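You operate a simulated robot arm through the tools that you are given. There is no shell and no other tool. Be economical: measure what you need, move in short steps, check, and stop when the job is done.

The job below is to be done with a simulated robot arm. You get a single attempt, and the scene is never put back.

TASK
Fit the black bracket to the engine and run its nut tight.
Fine: bracket on stud and dowel, nut started by hand, run at 35 NM; white nut runner back in its cup.

The check looks at the end state, three seconds after you hand in, the way a careful person would. Anything else that was tipped, shoved, dropped, spilled or broken makes it a failure.

THE ROBOT
A 7-joint arm with a two-finger parallel gripper on a trunk, on a base that drives. Base frame: it is fixed to the floor where the robot stands at the start and does not move with it; the origin is under the middle of the robot, x ahead of it, y to its left, z up; the surface under the hand at the start is at about z = 800. Lengths are in mm, angles in degrees, forces in N, time in s.
With the tool pointing down near the work surface it reaches from about 260 to 700 mm from the robot's upright axis, wherever it stands. Its first joint turns from -143.0 to 143.0 degrees. Places, roughly: engine stud [600, -600, 1100]; engine stud and dowel [600, -600, 1100]; tool cup well [600, 600, 900]; white nut runner (5x5x26 cm) [600, 600, 1100]. Payload 3 kg.
The tool frame sits at the grasp point between the pads (the TCP): z along the fingers, y along the line on which they close. The tips reach 30 mm beyond it. Largest opening 110 mm; finger width 20, thickness 10; the body of the gripper, 48 by 112 mm, starts 55 mm behind the TCP.
Orientation is that of the tool frame in the base frame, as [roll, pitch, yaw] about the fixed x, y, z axes, in that order (R = Rz(yaw) Ry(pitch) Rx(roll)). With the fingers straight down and closing along the base's y, the tool's x points along the base's -x, its y along +y and its z along -z.

THE INTERFACE
- The arm moves only by the tool drive_tool. Its arguments are lists of equal length, an entry for each row: "delta_pos": the shift along the base's x, y, z in mm, a list of three; "dr": the turn, a rotation vector about the base's x, y, z in degrees, a list of three. In form: {"delta_pos": [[x, y, z], ...], "dr": [[ax, ay, az], ...]}. A call has 1 to 8 rows; each row is the pose to reach, as a shift and turn from the pose commanded when the call began. "gripper" is the finger opening in mm, from 0 to 110, set as the call begins (left out, the last holds). Each row takes 0.2 s and may step no farther than 50 mm and 8.6 degrees from the row before; otherwise, or with a gripper value out of range, the whole call is refused. A pose out of reach is approached as far as the arm can. The call stops where the force on the tool passes 40 N (or 10 N more than at its start, if that is more) or the arm is blocked; 0.2 s more then pass. Each finger travels about 108 mm/s and halts on what it meets, pressing with about 25 N; the grip force reading is that of the motor and also rises with nothing between the fingers. The clock runs only during rows and for 0.2 s after the last one: add rows that repeat a pose to give the fingers time. The reply holds the time, the measured pose of the TCP, the force on the tool along the base axes, the opening and the grip force, in the units named above and with some noise, with the torque about the TCP (base axes, N m) and any sound that the robot's microphone picked up, and new pictures: "views" is both (left out), scene, wrist or none.
- Cameras (640 x 400 px; columns grow to the right, rows downward): "scene" is now at [164.1, 23, 1714.6]; the picture's right is [0.17, -0.99, -0.00], its down [-0.65, -0.11, -0.75] and it looks along [0.74, 0.13, -0.66] (base axes); focal length 252 px, centre (320, 200). "wrist" rides on the gripper at [72, 17, -103] in the tool frame; the picture's right is [-0.23, 0.97, 0.00], its down [-0.76, -0.18, -0.62] and it looks along [-0.61, -0.14, 0.78] (tool axes); focal length 222 px, centre (320, 200). There is no depth. A picture from a camera that has moved, and an enlarged one, comes with that camera's place and axes in the base frame and with its lens. The place of the scene camera against the robot may be out by one fixed shift of up to 25 mm in any direction.
- raise_lower(by): slides the trunk up (or, below 0, down) by that many mm; the arm and the scene camera ride with it, the base frame stays. It gives what a move gives, with no picture.
- steer(legs): drives the robot by 1 to 6 legs, each [ahead, left, turn to the left] in mm, mm and degrees, along the robot's own axes; the way and the turn of a leg run together, so that a leg with both is an arc; at most 1500 mm and 180 degrees a leg. The arm and the cameras ride along, it lands a little off, and it stops where it bumps. It gives what a move gives, and a new picture of the scene camera.
- aim_head(pan, tilt): turns the head with the scene camera to pan (to the left, within 86 degrees either way) and tilt (down, from -29 to 69), counted from straight ahead of the robot. It gives what a move gives, and a new picture of the scene camera.
- close_up(camera, box): a new picture of the part [left, top, right, bottom] of that camera's present view, enlarged. It takes no simulated time.
- close_job(): hands the job in; it is judged then, once.

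Go step by step. Nothing tells you exact positions but the pictures and the camera data: compare them with the known pose of the tool, close in by small moves and look again before you grip or let go. The budget is 120 turns and 260 pictures, counting those below and the enlarged ones. Unless the task says otherwise, let go and move clear before handing in, and close with one line.

The tools are called after "Emit:" as name(argument=value, ...) on one line, values as JSON. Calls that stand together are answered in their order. drive_tool: Moves the arm, as the interface text tells. Its arguments: {"type":"object","properties":{"delta_pos":{"type":"array"},"dr":{"type":"array"},"gripper":{"type":"number"},"views":{"type":"string","enum":["both","scene","wrist","none"]}},"required":["delta_pos","dr"]} The other tools are called the same way: raise_lower (by) slides the trunk up or down; steer (legs) drives the base; aim_head (pan, tilt) turns the head that bears the scene camera; close_up (camera, box) takes an enlarged picture of a part of a camera's view; close_job () hands the job in.

At the start:

```text
t: 0.0
tcp_pos: [760.1, -40.8, 1318.6]
tool_rot: [179.9, -0.1, 180.0]
wrist_force: [0.6, 0.2, 0.4]
ft_torque: [-0.04, 0.01, 0.01]
finger_gap: 110.0
grasp_force: 0.1
trunk travel left (down, up): [-837.0, 53.0]
robot x, y, heading: [-3.7, 0.9, 0.4]
head pan, tilt: [9.5, 41.5]
```

scene: 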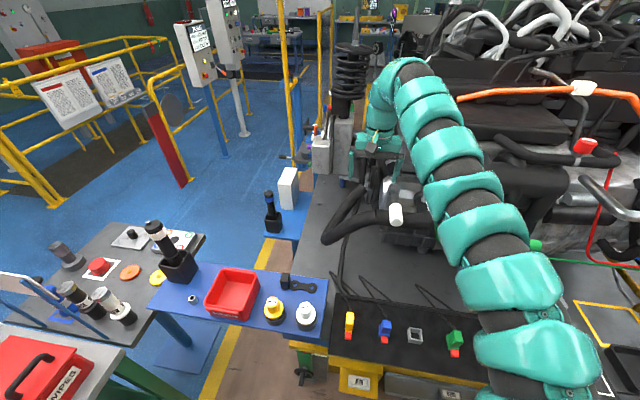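
wrist: 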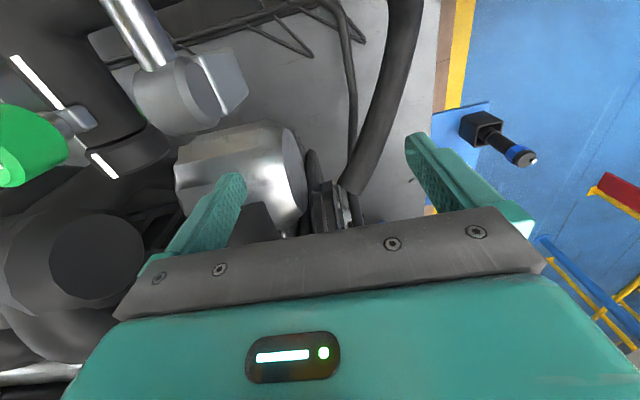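

The scene is a cluttered engine shop: a blue table to the left with a black bracket, red bin and tools in cups, and an engine to the right. I'll take enlarged looks first.

Emit:
close_up(camera="scene", box=[20, 200, 340, 400])

Emit:
close_up(camera="scene", box=[240, 20, 440, 145])

Emit:
aim_head(pan=-45, tilt=35)

```text
2.00 times, centred on (180, 300) of scene
camera zoom: at [164.1, 23.0, 1714.6], right [0.17, -0.99, 0.0], down [-0.65, -0.11, -0.75], along [0.74, 0.13, -0.66], focal length 504 px, centre (600, 0)
```

zoom: 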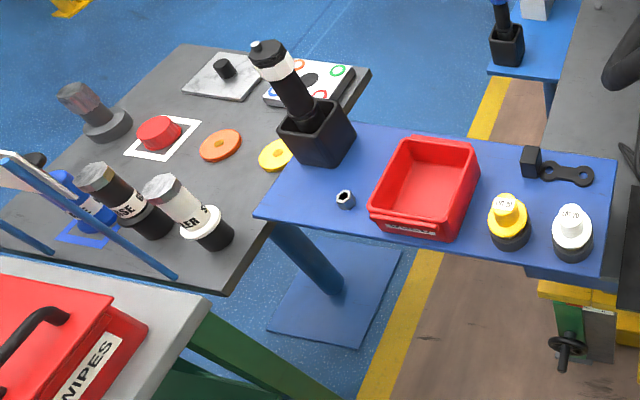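

```text
3.20 times, centred on (340, 82) of scene
camera zoom: at [164.1, 23.0, 1714.6], right [0.17, -0.99, 0.0], down [-0.65, -0.11, -0.75], along [0.74, 0.13, -0.66], focal length 806 px, centre (256, 576)
```

zoom: 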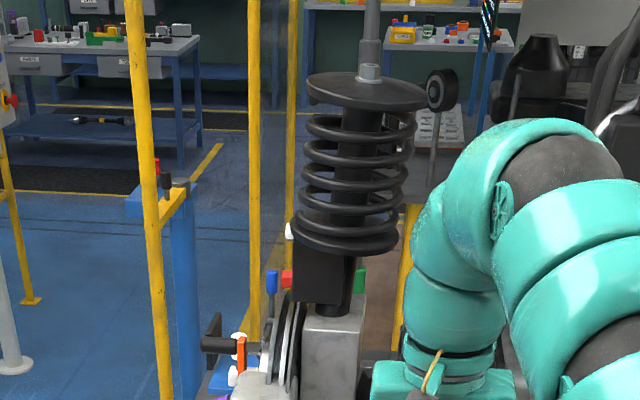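

```text
t: 1.2
tcp_pos: [758.4, -37.2, 1318.2]
tool_rot: [180.0, 0.0, -180.0]
wrist_force: [0.4, -0.6, -0.7]
ft_torque: [0.03, 0.02, 0.02]
finger_gap: 110.2
grasp_force: 0.1
trunk travel left (down, up): [-837.0, 53.0]
robot x, y, heading: [-1.7, 1.1, -0.0]
head pan, tilt: [-45.0, 35.0]
camera scene: at [143.6, -53.0, 1724.2], right [-0.71, -0.71, 0.0], down [-0.41, 0.41, -0.82], along [0.58, -0.58, -0.58], focal length 252 px, centre (320, 200)
```

scene: 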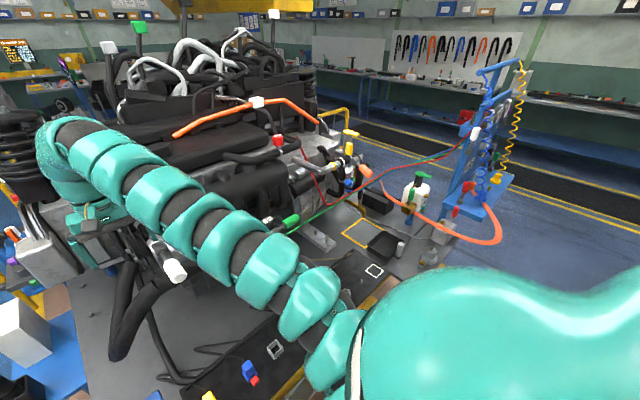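

The runner with the white band stands in its cup on the blue shelf, next to the nut, bin and bracket. Now I look closely at the engine's stud area and the labels.

Emit:
close_up(camera="scene", box=[240, 120, 480, 270])

Emit:
aim_head(pan=-45, tilt=50)

Emit:
aim_head(pan=45, tilt=40)

```text
2.67 times, centred on (360, 195) of scene
camera zoom: at [143.6, -53.0, 1724.2], right [-0.71, -0.71, 0.0], down [-0.41, 0.41, -0.82], along [0.58, -0.58, -0.58], focal length 672 px, centre (213, 213)
```

zoom: 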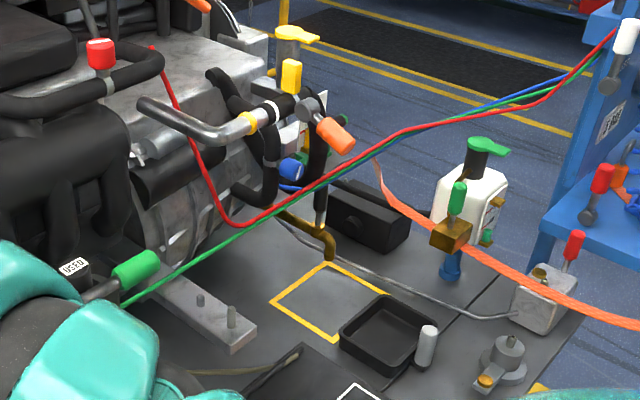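

```text
t: 2.0
tcp_pos: [758.9, -38.3, 1319.2]
tool_rot: [180.0, 0.0, -179.9]
wrist_force: [0.2, -0.4, -0.3]
ft_torque: [0.01, -0.01, 0.04]
finger_gap: 110.2
grasp_force: 0.1
trunk travel left (down, up): [-837.0, 53.0]
robot x, y, heading: [-3.1, 0.0, 0.0]
head pan, tilt: [-45.0, 50.0]
camera scene: at [135.7, -45.3, 1702.5], right [-0.71, -0.71, 0.0], down [-0.54, 0.54, -0.64], along [0.45, -0.45, -0.77], focal length 252 px, centre (320, 200)
```

scene: 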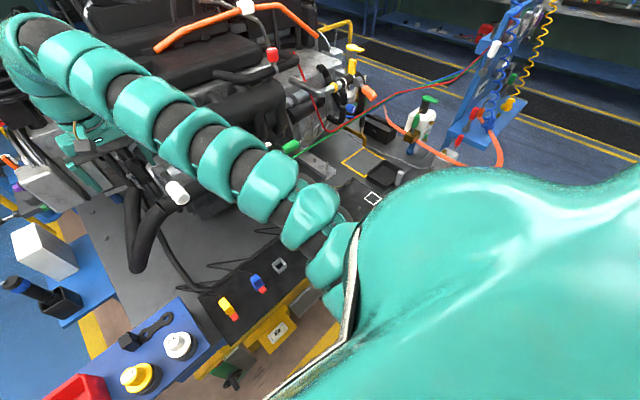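

```text
t: 3.6
tcp_pos: [758.7, -38.8, 1318.8]
tool_rot: [-179.9, 0.0, 180.0]
wrist_force: [0.2, 0.3, 0.8]
ft_torque: [0.0, -0.06, 0.03]
finger_gap: 110.1
grasp_force: 0.1
trunk travel left (down, up): [-837.0, 53.0]
robot x, y, heading: [2.4, 0.7, -0.0]
head pan, tilt: [45.0, 40.0]
camera scene: at [141.4, 69.2, 1717.0], right [0.71, -0.71, 0.0], down [-0.46, -0.45, -0.77], along [0.54, 0.54, -0.64], focal length 252 px, centre (320, 200)
```

scene: 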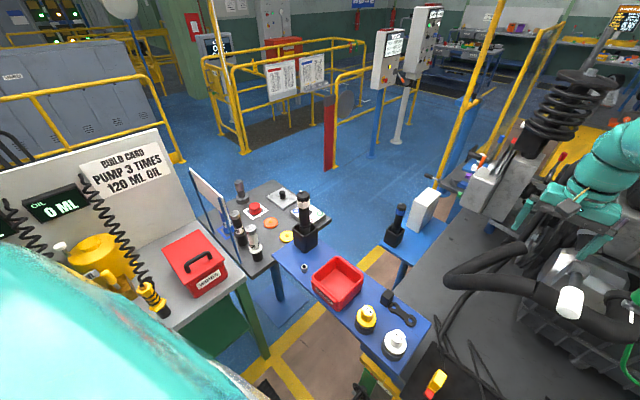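

The stud and the dowel stand upright on a steel plate sticking out of the engine, near [600,-550]. Next, closer looks at the shelf and the display boards.

Emit:
close_up(camera="scene", box=[260, 180, 440, 370])

Emit:
close_up(camera="scene", box=[200, 0, 460, 150])

Emit:
close_up(camera="scene", box=[200, 160, 360, 280])

```text
2.11 times, centred on (350, 275) of scene
camera zoom: at [141.4, 69.2, 1717.0], right [0.71, -0.71, 0.0], down [-0.46, -0.45, -0.77], along [0.54, 0.54, -0.64], focal length 530 px, centre (257, 42)
```

zoom: 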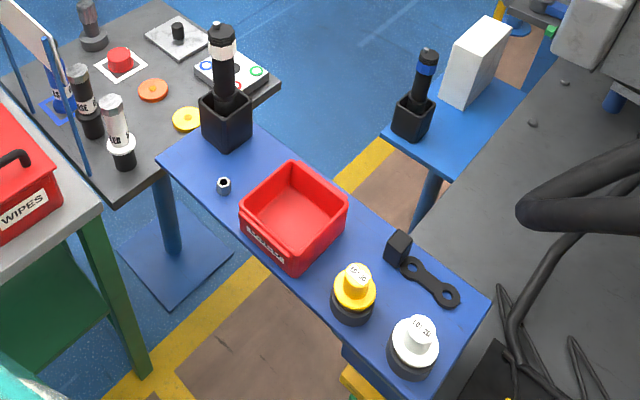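

```text
2.46 times, centred on (330, 75) of scene
camera zoom: at [141.4, 69.2, 1717.0], right [0.71, -0.71, 0.0], down [-0.46, -0.45, -0.77], along [0.54, 0.54, -0.64], focal length 620 px, centre (295, 508)
```

zoom: 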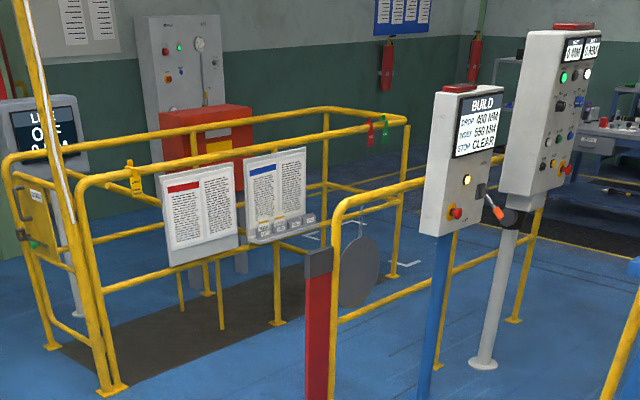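

```text
3.33 times, centred on (280, 220) of scene
camera zoom: at [141.4, 69.2, 1717.0], right [0.71, -0.71, 0.0], down [-0.46, -0.45, -0.77], along [0.54, 0.54, -0.64], focal length 839 px, centre (453, 133)
```

zoom: 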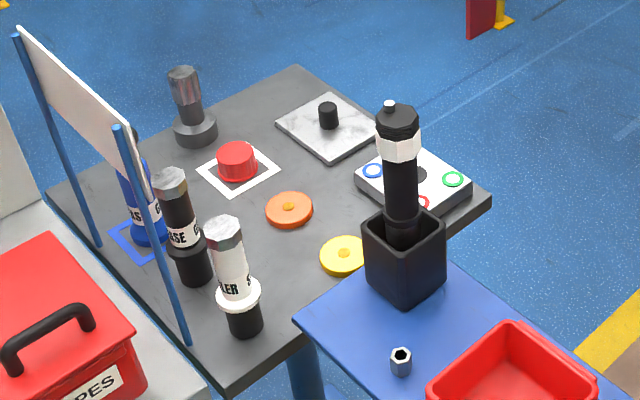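

The white runner stands nose-down in its cup and the nut lies on the shelf. I read the markings on the jars and the runner.

Emit:
close_up(camera="scene", box=[345, 280, 425, 365])

Emit:
close_up(camera="scene", box=[280, 180, 330, 280])

Emit:
close_up(camera="scene", box=[365, 0, 455, 90])

Emit:
close_up(camera="scene", box=[255, 50, 335, 110])

```text
4.71 times, centred on (385, 322) of scene
camera zoom: at [141.4, 69.2, 1717.0], right [0.71, -0.71, 0.0], down [-0.46, -0.45, -0.77], along [0.54, 0.54, -0.64], focal length 1185 px, centre (14, -376)
```

zoom: 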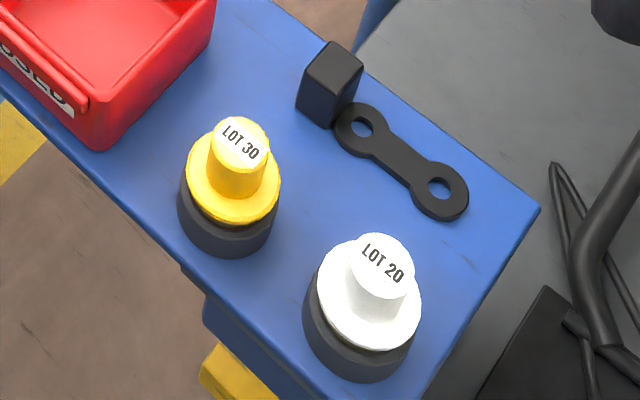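

```text
4.00 times, centred on (305, 230) of scene
camera zoom: at [141.4, 69.2, 1717.0], right [0.71, -0.71, 0.0], down [-0.46, -0.45, -0.77], along [0.54, 0.54, -0.64], focal length 1007 px, centre (380, 80)
```

zoom: 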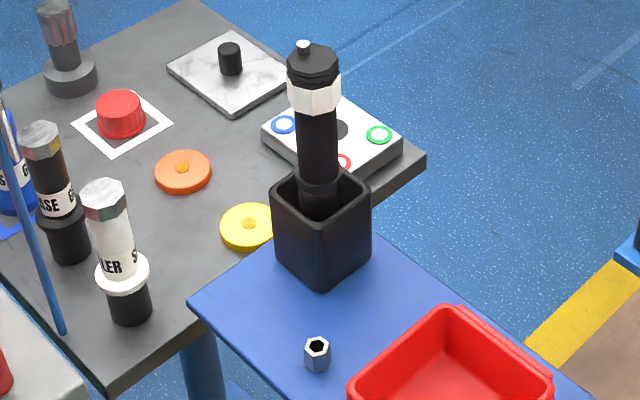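

```text
4.44 times, centred on (410, 45) of scene
camera zoom: at [141.4, 69.2, 1717.0], right [0.71, -0.71, 0.0], down [-0.46, -0.45, -0.77], along [0.54, 0.54, -0.64], focal length 1119 px, centre (-80, 889)
```

zoom: 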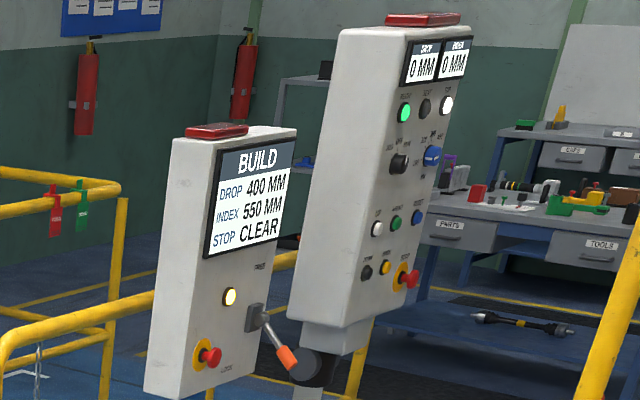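

```text
6.67 times, centred on (295, 80) of scene
camera zoom: at [141.4, 69.2, 1717.0], right [0.71, -0.71, 0.0], down [-0.46, -0.45, -0.77], along [0.54, 0.54, -0.64], focal length 1679 px, centre (487, 1000)
```

zoom: 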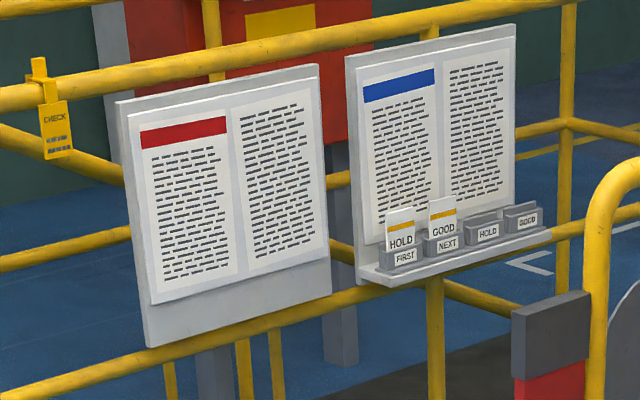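

The jars are unrelated lots; the bracket has a black grip block at one end and two holes. I swing the hand over the shelf to look with the wrist camera.

Emit:
drive_tool(delta_pos=[[-25, 42, 0], [-50, 84, 0], [-75, 126, 0], [-100, 168, 0], [-125, 210, 0], [-150, 252, 0], [-175, 294, 0], [-200, 336, 0]], dr=[[0, 0, 0], [0, 0, 0], [0, 0, 0], [0, 0, 0], [0, 0, 0], [0, 0, 0], [0, 0, 0], [0, 0, 0]])

```text
t: 5.5
tcp_pos: [557.9, 299.4, 1318.7]
tool_rot: [-180.0, 0.0, 179.8]
wrist_force: [0.5, 0.5, 0.3]
ft_torque: [-0.02, -0.02, -0.02]
finger_gap: 109.9
grasp_force: 0.0
out of reach, approached as far as the arm can: row 3, 4, 5, 6
trunk travel left (down, up): [-837.0, 53.0]
robot x, y, heading: [1.2, 0.7, -0.1]
head pan, tilt: [45.0, 40.0]
camera scene: at [139.9, 71.9, 1717.1], right [0.71, -0.71, 0.0], down [-0.45, -0.45, -0.77], along [0.54, 0.54, -0.64], focal length 252 px, centre (320, 200)
camera wrist: at [483.9, 316.3, 1421.8], right [0.23, 0.97, 0.0], down [0.76, -0.18, 0.62], along [0.61, -0.14, -0.78], focal length 222 px, centre (320, 200)
```

scene: 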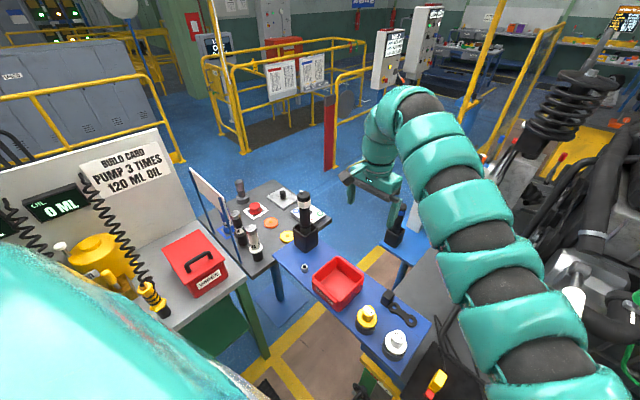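
wrist: 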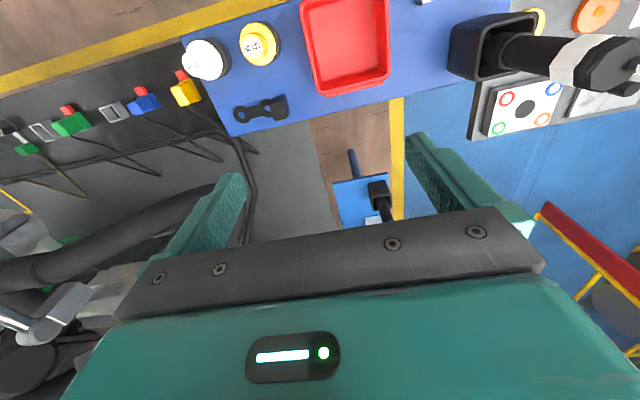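

The shelf top comes out near z≈900 with the bracket around [608,190]. Zoom the wrist view on the bracket, runner and nut.

Emit:
close_up(camera="wrist", box=[170, 10, 330, 160])

Emit:
close_up(camera="wrist", box=[440, 0, 640, 125])

```text
2.67 times, centred on (250, 85) of wrist
camera zoom: at [483.9, 316.3, 1421.8], right [0.23, 0.97, 0.0], down [0.76, -0.18, 0.62], along [0.61, -0.14, -0.78], focal length 592 px, centre (507, 507)
```

zoom: 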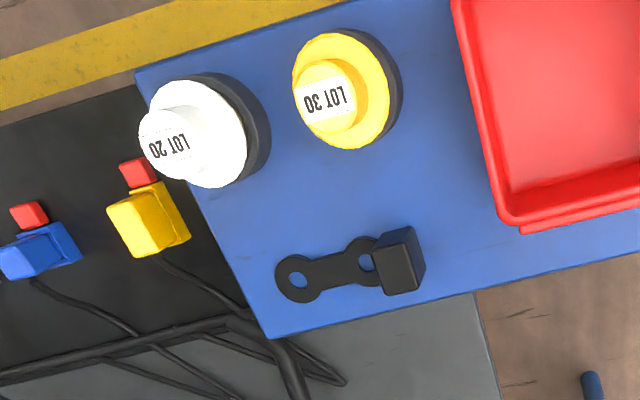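

```text
3.20 times, centred on (540, 62) of wrist
camera zoom: at [483.9, 316.3, 1421.8], right [0.23, 0.97, 0.0], down [0.76, -0.18, 0.62], along [0.61, -0.14, -0.78], focal length 711 px, centre (-384, 640)
```

zoom: 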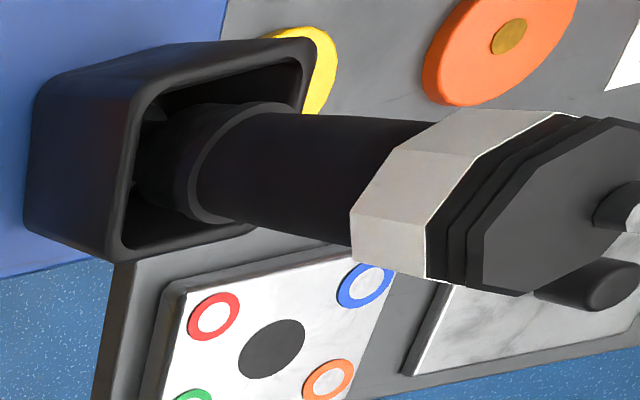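

The bracket lies along y at x≈603 with holes at y≈107 and 173 and the block at y≈200. I move down above it for a closer look.

Emit:
drive_tool(delta_pos=[[7, -22, -40], [14, -44, -80], [21, -66, -120], [28, -88, -160], [35, -110, -200], [42, -129, -239]], dr=[[0, 0, 0], [0, 0, 0], [0, 0, 0], [0, 0, 0], [0, 0, 0], [0, 0, 0]])

```text
t: 6.8
tcp_pos: [600.6, 170.0, 1081.4]
tool_rot: [-179.9, 0.0, -179.8]
wrist_force: [-0.4, -0.1, -0.2]
ft_torque: [0.06, 0.01, -0.02]
finger_gap: 110.0
grasp_force: 0.1
trunk travel left (down, up): [-837.0, 53.0]
robot x, y, heading: [-0.6, 0.1, 0.1]
head pan, tilt: [45.0, 40.0]
camera scene: at [141.3, 69.7, 1717.0], right [0.71, -0.71, 0.0], down [-0.45, -0.45, -0.77], along [0.54, 0.54, -0.64], focal length 252 px, centre (320, 200)
camera wrist: at [527.3, 186.7, 1183.9], right [0.23, 0.97, 0.0], down [0.76, -0.18, 0.62], along [0.61, -0.14, -0.78], focal length 222 px, centre (320, 200)
```

scene: 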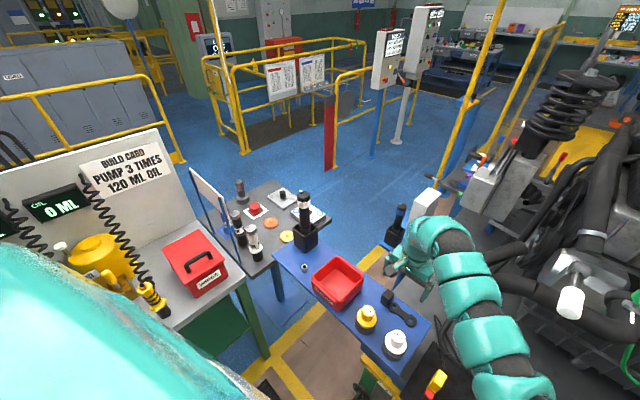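
wrist: 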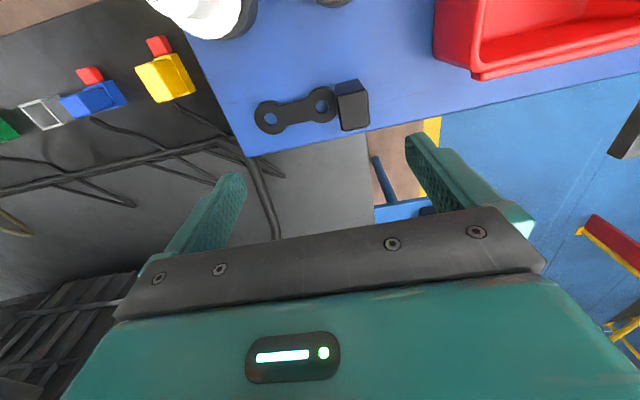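

Let me zoom in on the bracket.

Emit:
close_up(camera="wrist", box=[240, 60, 400, 160])

```text
4.00 times, centred on (320, 110) of wrist
camera zoom: at [527.3, 186.7, 1183.9], right [0.23, 0.97, 0.0], down [0.76, -0.18, 0.62], along [0.61, -0.14, -0.78], focal length 888 px, centre (320, 560)
```

zoom: 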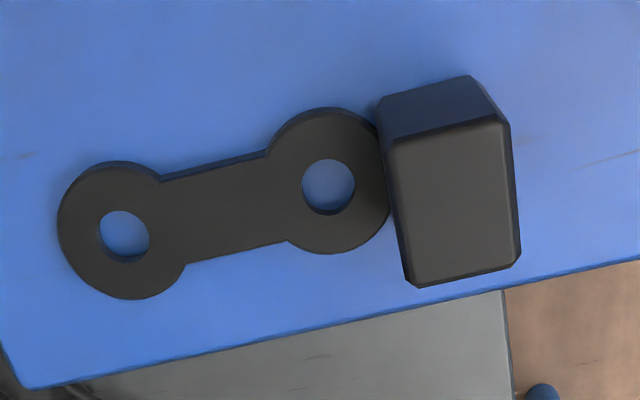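

The block is about 34×30×50 mm with its top near z≈950; the far hole is a touch smaller than the near one. Before gripping I check stud and dowel on the engine.

Emit:
aim_head(pan=-40, tilt=42)

```text
t: 8.4
tcp_pos: [601.2, 169.9, 1081.2]
tool_rot: [180.0, 0.1, 180.0]
wrist_force: [-0.8, 0.9, 0.1]
ft_torque: [0.02, 0.02, -0.02]
finger_gap: 110.0
grasp_force: 0.0
trunk travel left (down, up): [-837.0, 53.0]
robot x, y, heading: [1.1, 1.3, -0.1]
head pan, tilt: [-40.0, 42.0]
camera scene: at [145.3, -44.5, 1713.7], right [-0.64, -0.77, 0.0], down [-0.51, 0.43, -0.74], along [0.57, -0.48, -0.67], focal length 252 px, centre (320, 200)
```

scene: 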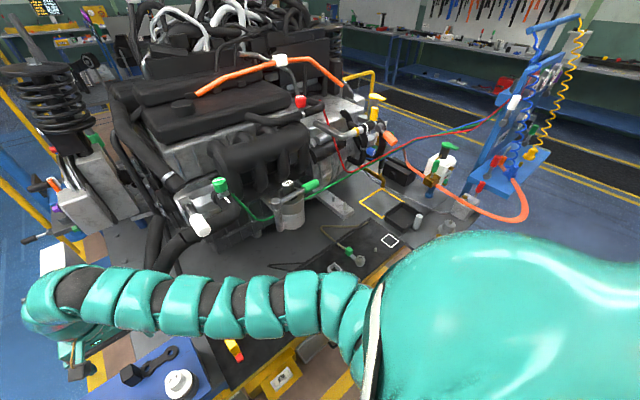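

Emit:
close_up(camera="scene", box=[260, 160, 420, 260])

Emit:
close_up(camera="scene", box=[310, 180, 366, 222])

```text
4.00 times, centred on (340, 210) of scene
camera zoom: at [145.3, -44.5, 1713.7], right [-0.64, -0.77, 0.0], down [-0.51, 0.43, -0.74], along [0.57, -0.48, -0.67], focal length 1007 px, centre (240, 160)
```

zoom: 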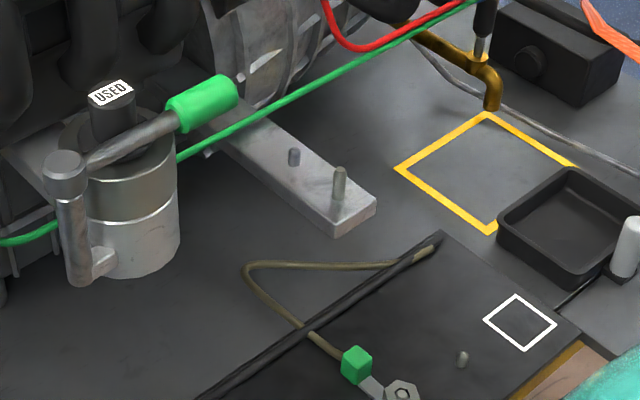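

```text
9.52 times, centred on (338, 201) of scene
camera zoom: at [145.3, -44.5, 1713.7], right [-0.64, -0.77, 0.0], down [-0.51, 0.43, -0.74], along [0.57, -0.48, -0.67], focal length 2398 px, centre (149, 190)
```

zoom: 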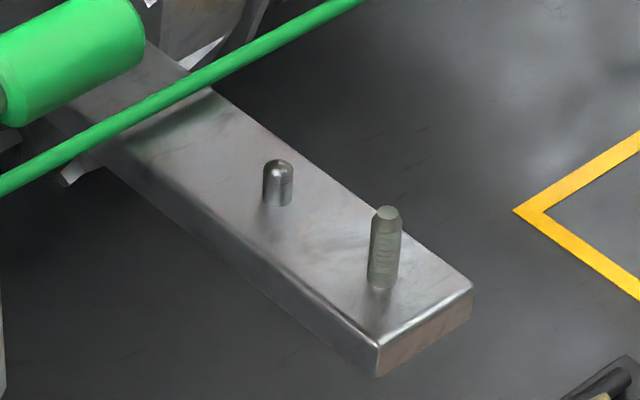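

The stud is at the outer end and the dowel toward the engine, so the bracket's far (smaller) hole goes on the stud and the block toward the engine. I turn the tool 90° so that it closes across the block.

Emit:
drive_tool(delta_pos=[[1, 5, 0], [1, 10, 0], [2, 15, 0], [2, 20, 0], [2, 25, 0], [3, 30, 0], [3, 35, 0], [3, 35, 0]], dr=[[0, 0, 8.5], [0, 0, 17], [0, 0, 25.5], [0, 0, 34], [0, 0, 42.5], [0, 0, 51], [0, 0, 59.5], [0, 0, 68]], gripper=75, views="none")

Emit:
drive_tool(delta_pos=[[0, 0, 0], [0, 0, 0], [0, 0, -20], [0, 0, -40]], dr=[[0, 0, 8], [0, 0, 15], [0, 0, 22], [0, 0, 22]], views="wrist")

```text
t: 10.2
tcp_pos: [603.8, 204.5, 1080.1]
tool_rot: [-179.9, 0.1, -111.8]
wrist_force: [0.5, -0.6, -0.4]
ft_torque: [0.01, 0.0, 0.03]
finger_gap: 75.3
grasp_force: 0.1
trunk travel left (down, up): [-837.0, 53.0]
robot x, y, heading: [-0.4, -2.5, 0.1]
head pan, tilt: [-40.0, 42.0]
```

```text
t: 11.2
tcp_pos: [604.7, 204.4, 1041.0]
tool_rot: [-180.0, 0.1, -90.1]
wrist_force: [-0.2, -0.3, -0.2]
ft_torque: [0.02, 0.02, 0.0]
finger_gap: 74.9
grasp_force: 0.1
trunk travel left (down, up): [-837.0, 53.0]
robot x, y, heading: [-0.7, -1.2, 0.1]
head pan, tilt: [-40.0, 42.0]
camera wrist: at [586.4, 131.2, 1143.6], right [-0.97, 0.23, 0.0], down [0.18, 0.76, 0.62], along [0.14, 0.61, -0.78], focal length 222 px, centre (320, 200)
```

wrist: 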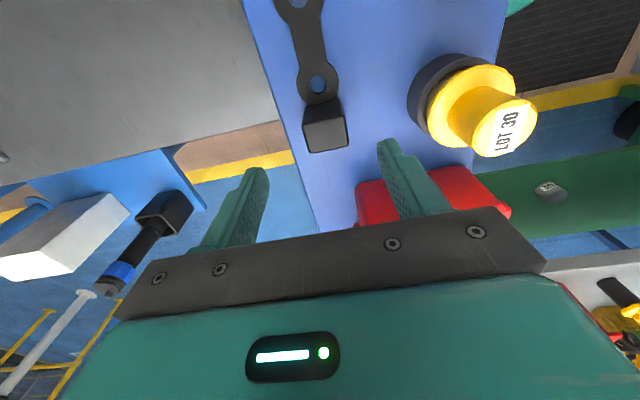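

Fingers straddle the block. I descend partway and look again.

Emit:
drive_tool(delta_pos=[[-3, 1, -30], [-3, 1, -60]], dr=[[0, 0, 0], [0, 0, 0]], views="wrist")

```text
t: 11.8
tcp_pos: [601.8, 205.7, 980.4]
tool_rot: [-179.9, -0.1, -90.1]
wrist_force: [0.6, -0.2, -0.7]
ft_torque: [0.02, 0.0, 0.0]
finger_gap: 75.1
grasp_force: 0.2
trunk travel left (down, up): [-837.0, 53.0]
robot x, y, heading: [1.5, -0.4, -0.1]
head pan, tilt: [-40.0, 42.0]
camera wrist: at [583.4, 131.9, 1083.7], right [-0.97, 0.23, 0.0], down [0.18, 0.76, 0.62], along [0.14, 0.61, -0.78], focal length 222 px, centre (320, 200)
```

wrist: 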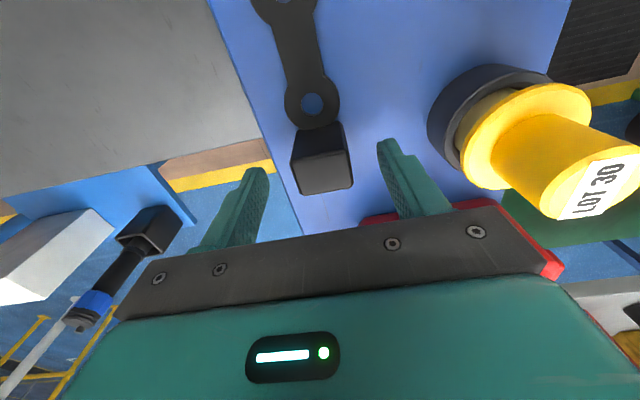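

Aligned; I descend the remaining 42 mm.

Emit:
drive_tool(delta_pos=[[-3, 0, -20], [-3, 0, -40]], dr=[[0, 0, 0], [0, 0, 0]], views="wrist")

```text
t: 12.4
tcp_pos: [600.0, 208.5, 950.1]
tool_rot: [-179.6, 0.0, -89.9]
wrist_force: [-3.6, -5.1, 11.7]
ft_torque: [-0.09, 0.68, 0.29]
finger_gap: 77.0
grasp_force: 1.8
trunk travel left (down, up): [-837.0, 53.0]
robot x, y, heading: [1.6, 0.3, -0.2]
head pan, tilt: [-40.0, 42.0]
stopped in row 2: the force on the tool passed its limit at 55 N (the readings are from after the stop); the commanded pose is now the measured one
camera wrist: at [581.1, 135.7, 1053.7], right [-0.97, 0.23, -0.01], down [0.17, 0.76, 0.62], along [0.15, 0.61, -0.78], focal length 222 px, centre (320, 200)
```

wrist: 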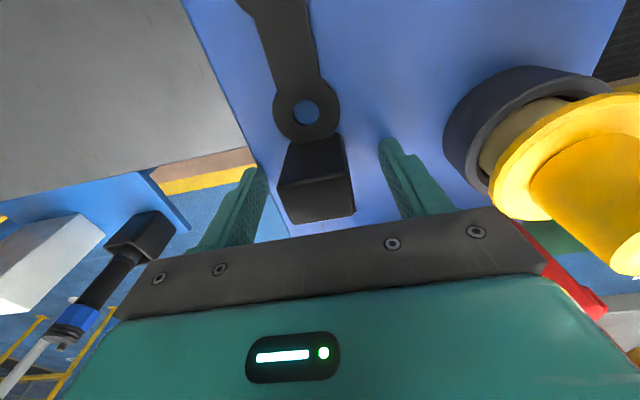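

I touched the shelf: its top is at about z≈920, so the block reaches to ≈968. I lift 6 mm and close on the block.

Emit:
drive_tool(delta_pos=[[0, 0, 6], [0, -2, 7], [-1, -2, 7], [-1, -2, 7], [-1, -2, 7], [-1, -2, 7]], dr=[[0, 0, 0], [0, 0, 0], [0, 0, 0], [0, 0, 0], [0, 0, 0], [0, 0, 0]], gripper=20, views="wrist")

```text
t: 13.8
tcp_pos: [600.3, 205.5, 955.5]
tool_rot: [-179.7, 0.1, -90.0]
wrist_force: [-1.0, -0.4, -1.0]
ft_torque: [0.02, 0.03, 0.03]
finger_gap: 35.9
grasp_force: 25.6
trunk travel left (down, up): [-837.0, 53.0]
robot x, y, heading: [4.2, 1.7, -0.0]
head pan, tilt: [-40.0, 42.0]
camera wrist: at [580.3, 133.1, 1059.6], right [-0.97, 0.23, -0.01], down [0.17, 0.76, 0.62], along [0.15, 0.61, -0.78], focal length 222 px, centre (320, 200)
```

wrist: 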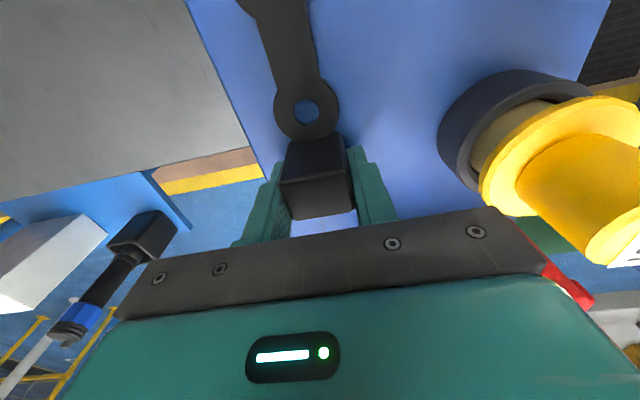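

Block gripped (36 mm). Lift straight up.

Emit:
drive_tool(delta_pos=[[0, 0, 15], [0, 0, 60], [0, 0, 105], [0, 0, 150], [0, 0, 200], [0, 0, 250], [0, 0, 290]], dr=[[0, 0, 0], [0, 0, 0], [0, 0, 0], [0, 0, 0], [0, 0, 0], [0, 0, 0], [0, 0, 0]], views="wrist")

```text
t: 15.4
tcp_pos: [598.8, 206.9, 1248.3]
tool_rot: [-179.7, -0.2, -90.0]
wrist_force: [0.0, 0.2, -1.8]
ft_torque: [0.02, 0.02, 0.0]
finger_gap: 35.7
grasp_force: 25.1
trunk travel left (down, up): [-837.0, 53.0]
robot x, y, heading: [-1.3, -1.4, -0.1]
head pan, tilt: [-40.0, 42.0]
camera wrist: at [580.6, 133.3, 1351.1], right [-0.97, 0.23, -0.01], down [0.17, 0.76, 0.62], along [0.15, 0.61, -0.78], focal length 222 px, centre (320, 200)
```

wrist: 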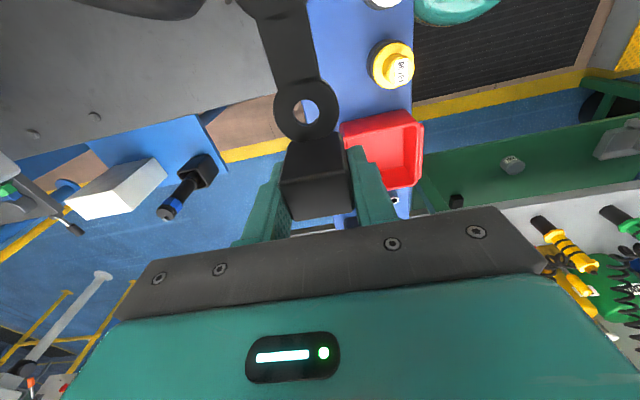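

The bracket is held; its holes lie about 34 and 94 mm from the block toward −y. Now I check the floor in front and to the right before driving.

Emit:
aim_head(pan=-75, tilt=50)

Emit:
aim_head(pan=0, tilt=69)

```text
t: 16.4
tcp_pos: [599.7, 206.3, 1247.4]
tool_rot: [-179.7, 0.1, -90.0]
wrist_force: [-0.9, 0.4, -2.2]
ft_torque: [0.04, 0.02, 0.01]
finger_gap: 35.7
grasp_force: 25.4
trunk travel left (down, up): [-837.0, 53.0]
robot x, y, heading: [-1.8, -0.3, 0.3]
head pan, tilt: [-75.0, 50.0]
camera scene: at [101.5, -65.1, 1702.4], right [-0.97, -0.26, 0.0], down [-0.2, 0.74, -0.64], along [0.17, -0.62, -0.77], focal length 252 px, centre (320, 200)
```

scene: 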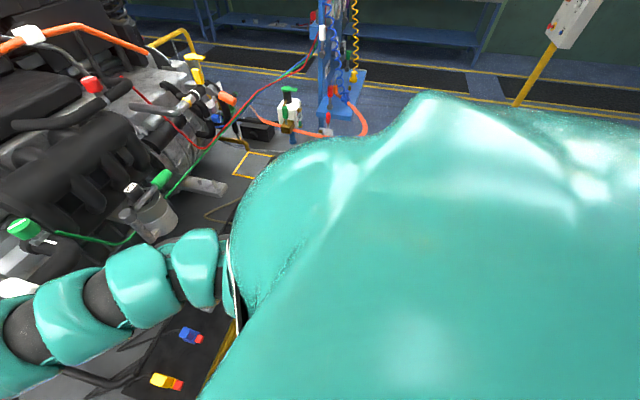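

```text
t: 17.9
tcp_pos: [600.4, 206.9, 1247.0]
tool_rot: [-179.7, -0.1, -90.0]
wrist_force: [-0.3, 0.5, -1.3]
ft_torque: [0.04, 0.0, 0.03]
finger_gap: 35.6
grasp_force: 25.0
trunk travel left (down, up): [-837.0, 53.0]
robot x, y, heading: [-2.6, 0.7, -0.1]
head pan, tilt: [0.0, 68.8]
camera scene: at [137.4, 9.4, 1680.7], right [0.0, -1.0, 0.0], down [-0.93, 0.0, -0.36], along [0.36, 0.0, -0.93], focal length 252 px, centre (320, 200)
```

scene: 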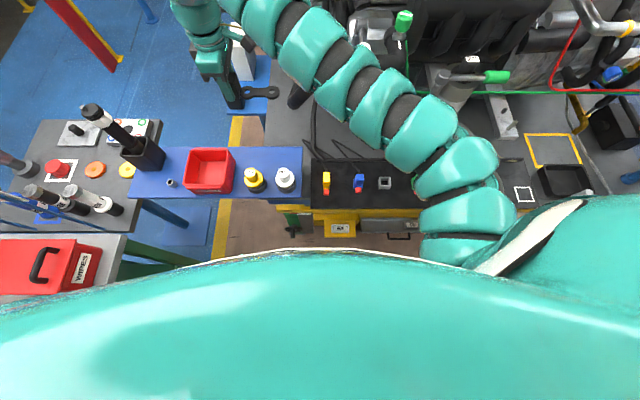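

Bench front edge at x≈310. Zoom onto the stud plate from this top view.

Emit:
close_up(camera="scene", box=[440, 50, 600, 150])

```text
4.00 times, centred on (520, 100) of scene
camera zoom: at [137.4, 9.4, 1680.7], right [0.0, -1.0, 0.0], down [-0.93, 0.0, -0.36], along [0.36, 0.0, -0.93], focal length 1007 px, centre (-480, 600)
```

zoom: 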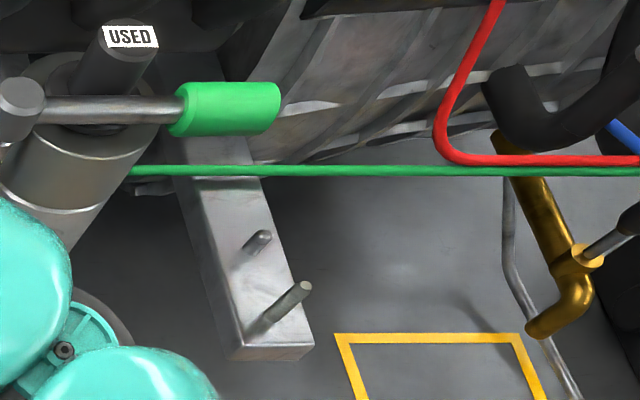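

Stud base comes out near [632,-590], plate top around z≈1015, plate running along +x. I retract and turn the tool back −90° before driving to the right.

Emit:
drive_tool(delta_pos=[[-5, -20, 10], [-15, -45, 20], [-30, -75, 30], [-45, -105, 40], [-60, -135, 50], [-80, -165, 60], [-100, -190, 60], [-120, -207, 60]], dr=[[0, 0, -8.5], [0, 0, -17], [0, 0, -25.5], [0, 0, -34], [0, 0, -42.5], [0, 0, -51], [0, 0, -59.5], [0, 0, -68]], views="none")

Emit:
drive_tool(delta_pos=[[0, -20, 0], [0, -40, 0], [0, -60, 0], [0, -60, 0]], dr=[[0, 0, -8], [0, 0, -15], [0, 0, -22], [0, 0, -22]])

```text
t: 19.7
tcp_pos: [652.1, 83.0, 1301.2]
tool_rot: [179.9, 0.5, -156.5]
wrist_force: [0.9, 0.4, -2.2]
ft_torque: [-0.04, -0.01, -0.03]
finger_gap: 35.9
grasp_force: 25.1
out of reach, approached as far as the arm can: row 2, 3, 4, 5, 6, 7, 8
trunk travel left (down, up): [-837.0, 53.0]
robot x, y, heading: [0.4, -0.5, -0.2]
head pan, tilt: [0.0, 68.8]
```

```text
t: 20.7
tcp_pos: [659.0, 22.0, 1288.3]
tool_rot: [-179.9, 0.0, 180.0]
wrist_force: [0.5, 0.3, -1.8]
ft_torque: [0.0, -0.05, 0.01]
finger_gap: 35.7
grasp_force: 24.7
out of reach, approached as far as the arm can: row 1, 2, 3, 4
trunk travel left (down, up): [-837.0, 53.0]
robot x, y, heading: [0.6, 2.3, 0.2]
head pan, tilt: [0.0, 68.8]
camera scene: at [137.5, 10.5, 1680.7], right [0.0, -1.0, 0.0], down [-0.93, 0.0, -0.36], along [0.36, 0.0, -0.93], focal length 252 px, centre (320, 200)
camera wrist: at [584.5, 39.4, 1392.6], right [0.23, 0.97, 0.0], down [0.76, -0.18, 0.62], along [0.61, -0.14, -0.78], focal length 222 px, centre (320, 200)
```

scene: 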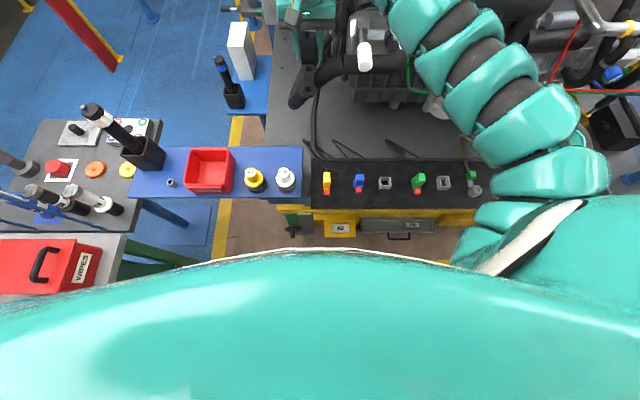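
wrist: 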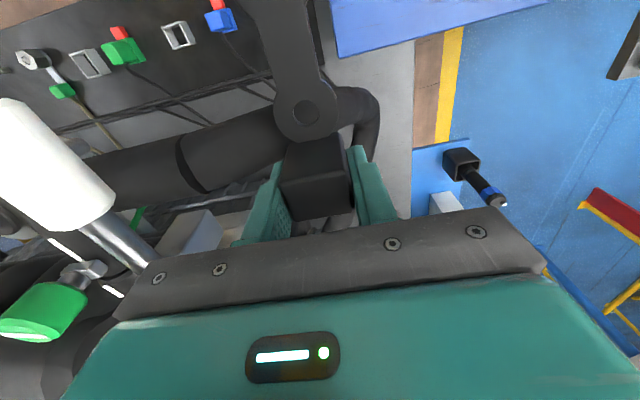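

A white-capped lever stands at about [600,-84] up to z≈1310, and the filter cap at [681,-365,1230], so I back off first, then go right along the bench.

Emit:
steer(legs=[[-280, 0, 0]])

Emit:
steer(legs=[[0, -550, 0]])

Emit:
aim_head(pan=-10, tilt=45)

```text
t: 22.7
tcp_pos: [375.3, 21.4, 1289.6]
tool_rot: [-179.8, 0.1, 179.9]
wrist_force: [0.0, 0.0, -1.6]
ft_torque: [-0.01, -0.06, -0.02]
finger_gap: 35.7
grasp_force: 25.3
trunk travel left (down, up): [-837.0, 53.0]
robot x, y, heading: [-285.4, 2.4, -0.0]
head pan, tilt: [0.0, 68.8]
camera scene: at [-145.7, 9.2, 1680.8], right [0.0, -1.0, 0.0], down [-0.93, 0.0, -0.36], along [0.36, 0.0, -0.93], focal length 252 px, centre (320, 200)
```

scene: 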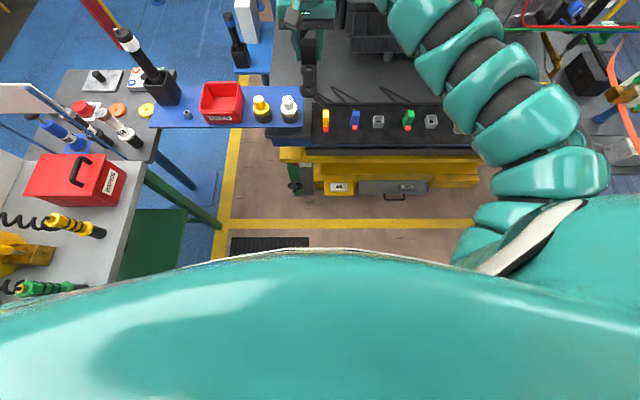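

```text
t: 25.8
tcp_pos: [377.1, -520.7, 1288.0]
tool_rot: [-179.7, 0.0, -179.9]
wrist_force: [0.3, -0.6, -1.4]
ft_torque: [0.03, -0.04, 0.02]
finger_gap: 35.9
grasp_force: 24.9
trunk travel left (down, up): [-837.0, 53.0]
robot x, y, heading: [-279.8, -548.0, -0.0]
head pan, tilt: [0.0, 68.8]
camera scene: at [-144.2, -533.5, 1680.2], right [0.0, -1.0, 0.0], down [-0.93, 0.0, -0.36], along [0.36, 0.0, -0.93], focal length 252 px, centre (320, 200)
```

scene: 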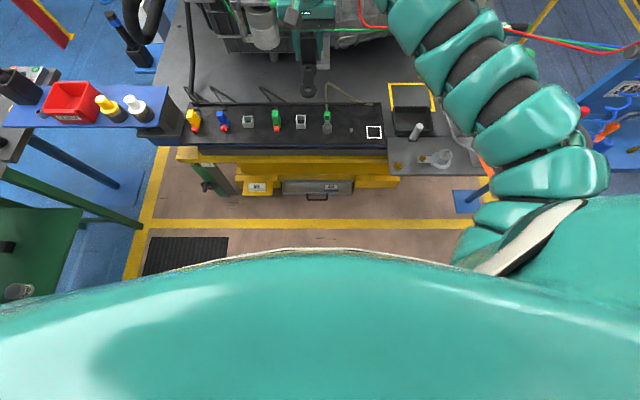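

```text
t: 26.7
tcp_pos: [376.2, -521.5, 1288.1]
tool_rot: [-179.8, 0.0, -179.9]
wrist_force: [0.9, 0.2, -2.3]
ft_torque: [-0.01, -0.04, -0.03]
finger_gap: 35.4
grasp_force: 24.4
trunk travel left (down, up): [-837.0, 53.0]
robot x, y, heading: [-281.2, -549.3, 0.2]
head pan, tilt: [-10.0, 45.0]
camera scene: at [-120.1, -546.9, 1709.0], right [-0.17, -0.99, 0.0], down [-0.7, 0.12, -0.71], along [0.7, -0.12, -0.71], focal length 252 px, centre (320, 200)
```

scene: 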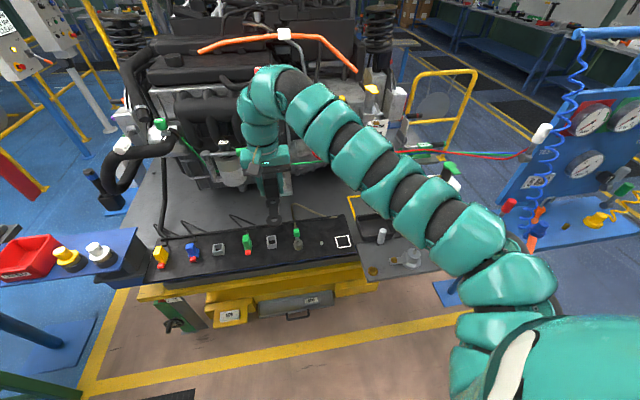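

The way is clear. Now a wrist view toward the stud from here.

Emit:
close_up(camera="wrist", box=[0, 0, 640, 400])

Emit:
close_up(camera="scene", box=[200, 120, 360, 220])

```text
1.00 times, centred on (320, 200) of wrist (not enlarged: the box is as wide or as high as the picture)
camera zoom: at [302.7, -503.9, 1392.2], right [0.23, 0.97, -0.01], down [0.76, -0.17, 0.62], along [0.61, -0.14, -0.78], focal length 222 px, centre (320, 200)
```

zoom: 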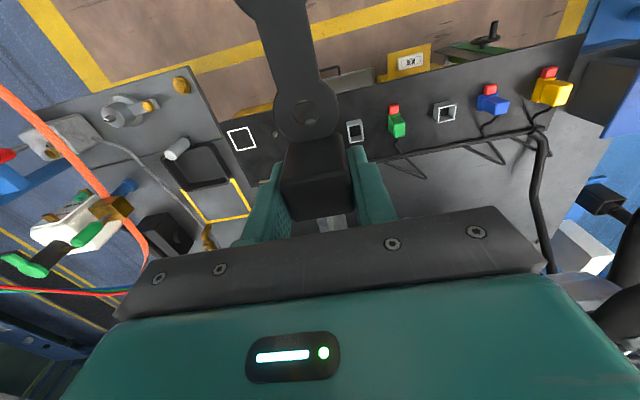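

```text
4.00 times, centred on (280, 170) of scene
camera zoom: at [-120.1, -546.9, 1709.0], right [-0.17, -0.99, 0.0], down [-0.7, 0.12, -0.71], along [0.7, -0.12, -0.71], focal length 1007 px, centre (480, 320)
```

zoom: 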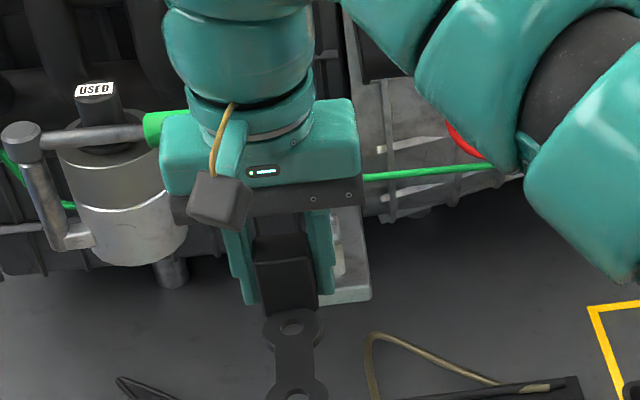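

The hand hides the stud plate, so I shift it left briefly for a scene close-up.

Emit:
drive_tool(delta_pos=[[0, 45, 0], [0, 90, 0], [0, 135, 0]], dr=[[0, 0, 0], [0, 0, 0], [0, 0, 0]], views="none")

Emit:
close_up(camera="scene", box=[240, 135, 336, 195])

Emit:
close_up(camera="wrist", box=[0, 0, 640, 400])

```text
t: 27.5
tcp_pos: [377.0, -383.3, 1288.4]
tool_rot: [-179.5, 0.0, -179.9]
wrist_force: [-0.2, 1.0, -1.1]
ft_torque: [0.01, -0.04, 0.02]
finger_gap: 35.9
grasp_force: 25.3
trunk travel left (down, up): [-837.0, 53.0]
robot x, y, heading: [-280.9, -548.2, -0.0]
head pan, tilt: [-10.0, 45.0]
```

```text
6.67 times, centred on (288, 165) of scene
camera zoom: at [-120.1, -543.4, 1709.1], right [-0.17, -0.98, 0.0], down [-0.7, 0.12, -0.71], along [0.7, -0.12, -0.71], focal length 1679 px, centre (533, 433)
```

zoom: 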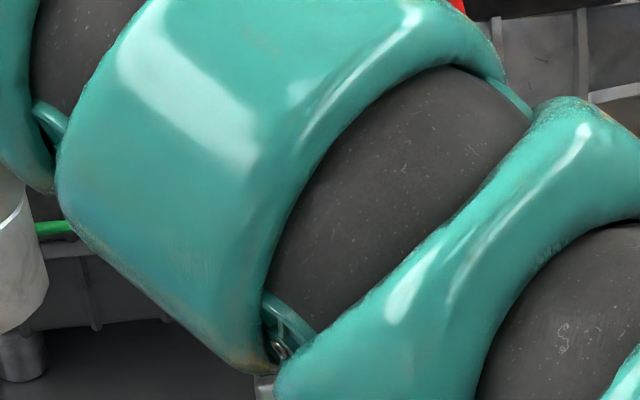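

```text
1.00 times, centred on (320, 200) of wrist (not enlarged: the box is as wide or as high as the picture)
camera zoom: at [303.8, -366.2, 1391.4], right [0.23, 0.97, -0.01], down [0.76, -0.17, 0.63], along [0.61, -0.15, -0.78], focal length 222 px, centre (320, 200)
```

zoom: 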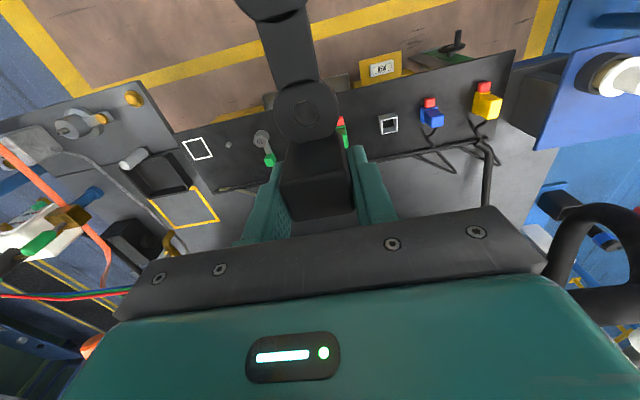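

Wrong side; move to the right instead.

Emit:
drive_tool(delta_pos=[[0, -48, 0], [0, -96, 0], [0, -144, 0], [0, -192, 0], [0, -240, 0], [0, -288, 0]], dr=[[0, 0, 0], [0, 0, 0], [0, 0, 0], [0, 0, 0], [0, 0, 0], [0, 0, 0]], views="wrist")

Emit:
close_up(camera="scene", box=[240, 135, 336, 195])

```text
t: 28.9
tcp_pos: [408.4, -665.9, 1288.9]
tool_rot: [-179.8, 0.1, -179.7]
wrist_force: [1.4, -1.3, -1.4]
ft_torque: [0.06, -0.04, 0.01]
finger_gap: 35.9
grasp_force: 25.3
out of reach, approached as far as the arm can: row 4, 5, 6
trunk travel left (down, up): [-837.0, 53.0]
robot x, y, heading: [-282.2, -547.0, 0.3]
head pan, tilt: [-10.0, 45.0]
camera wrist: at [334.4, -649.6, 1392.0], right [0.22, 0.97, 0.0], down [0.76, -0.17, 0.63], along [0.61, -0.14, -0.78], focal length 222 px, centre (320, 200)
```

wrist: 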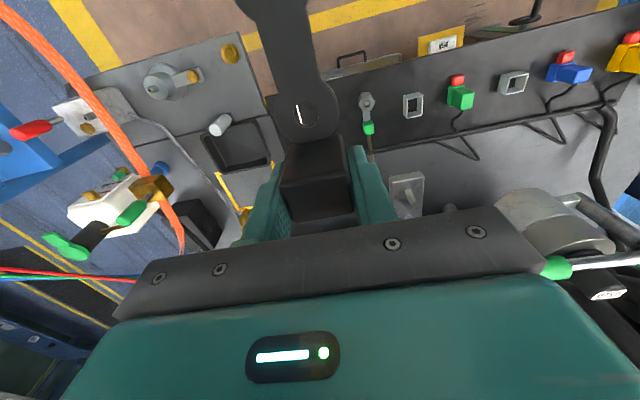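

```text
6.67 times, centred on (288, 165) of scene
camera zoom: at [-119.8, -548.6, 1709.0], right [-0.17, -0.99, 0.0], down [-0.7, 0.12, -0.71], along [0.7, -0.12, -0.71], focal length 1679 px, centre (533, 433)
```

zoom: 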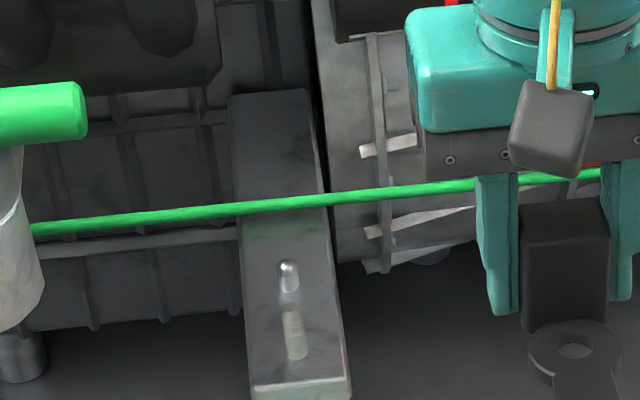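

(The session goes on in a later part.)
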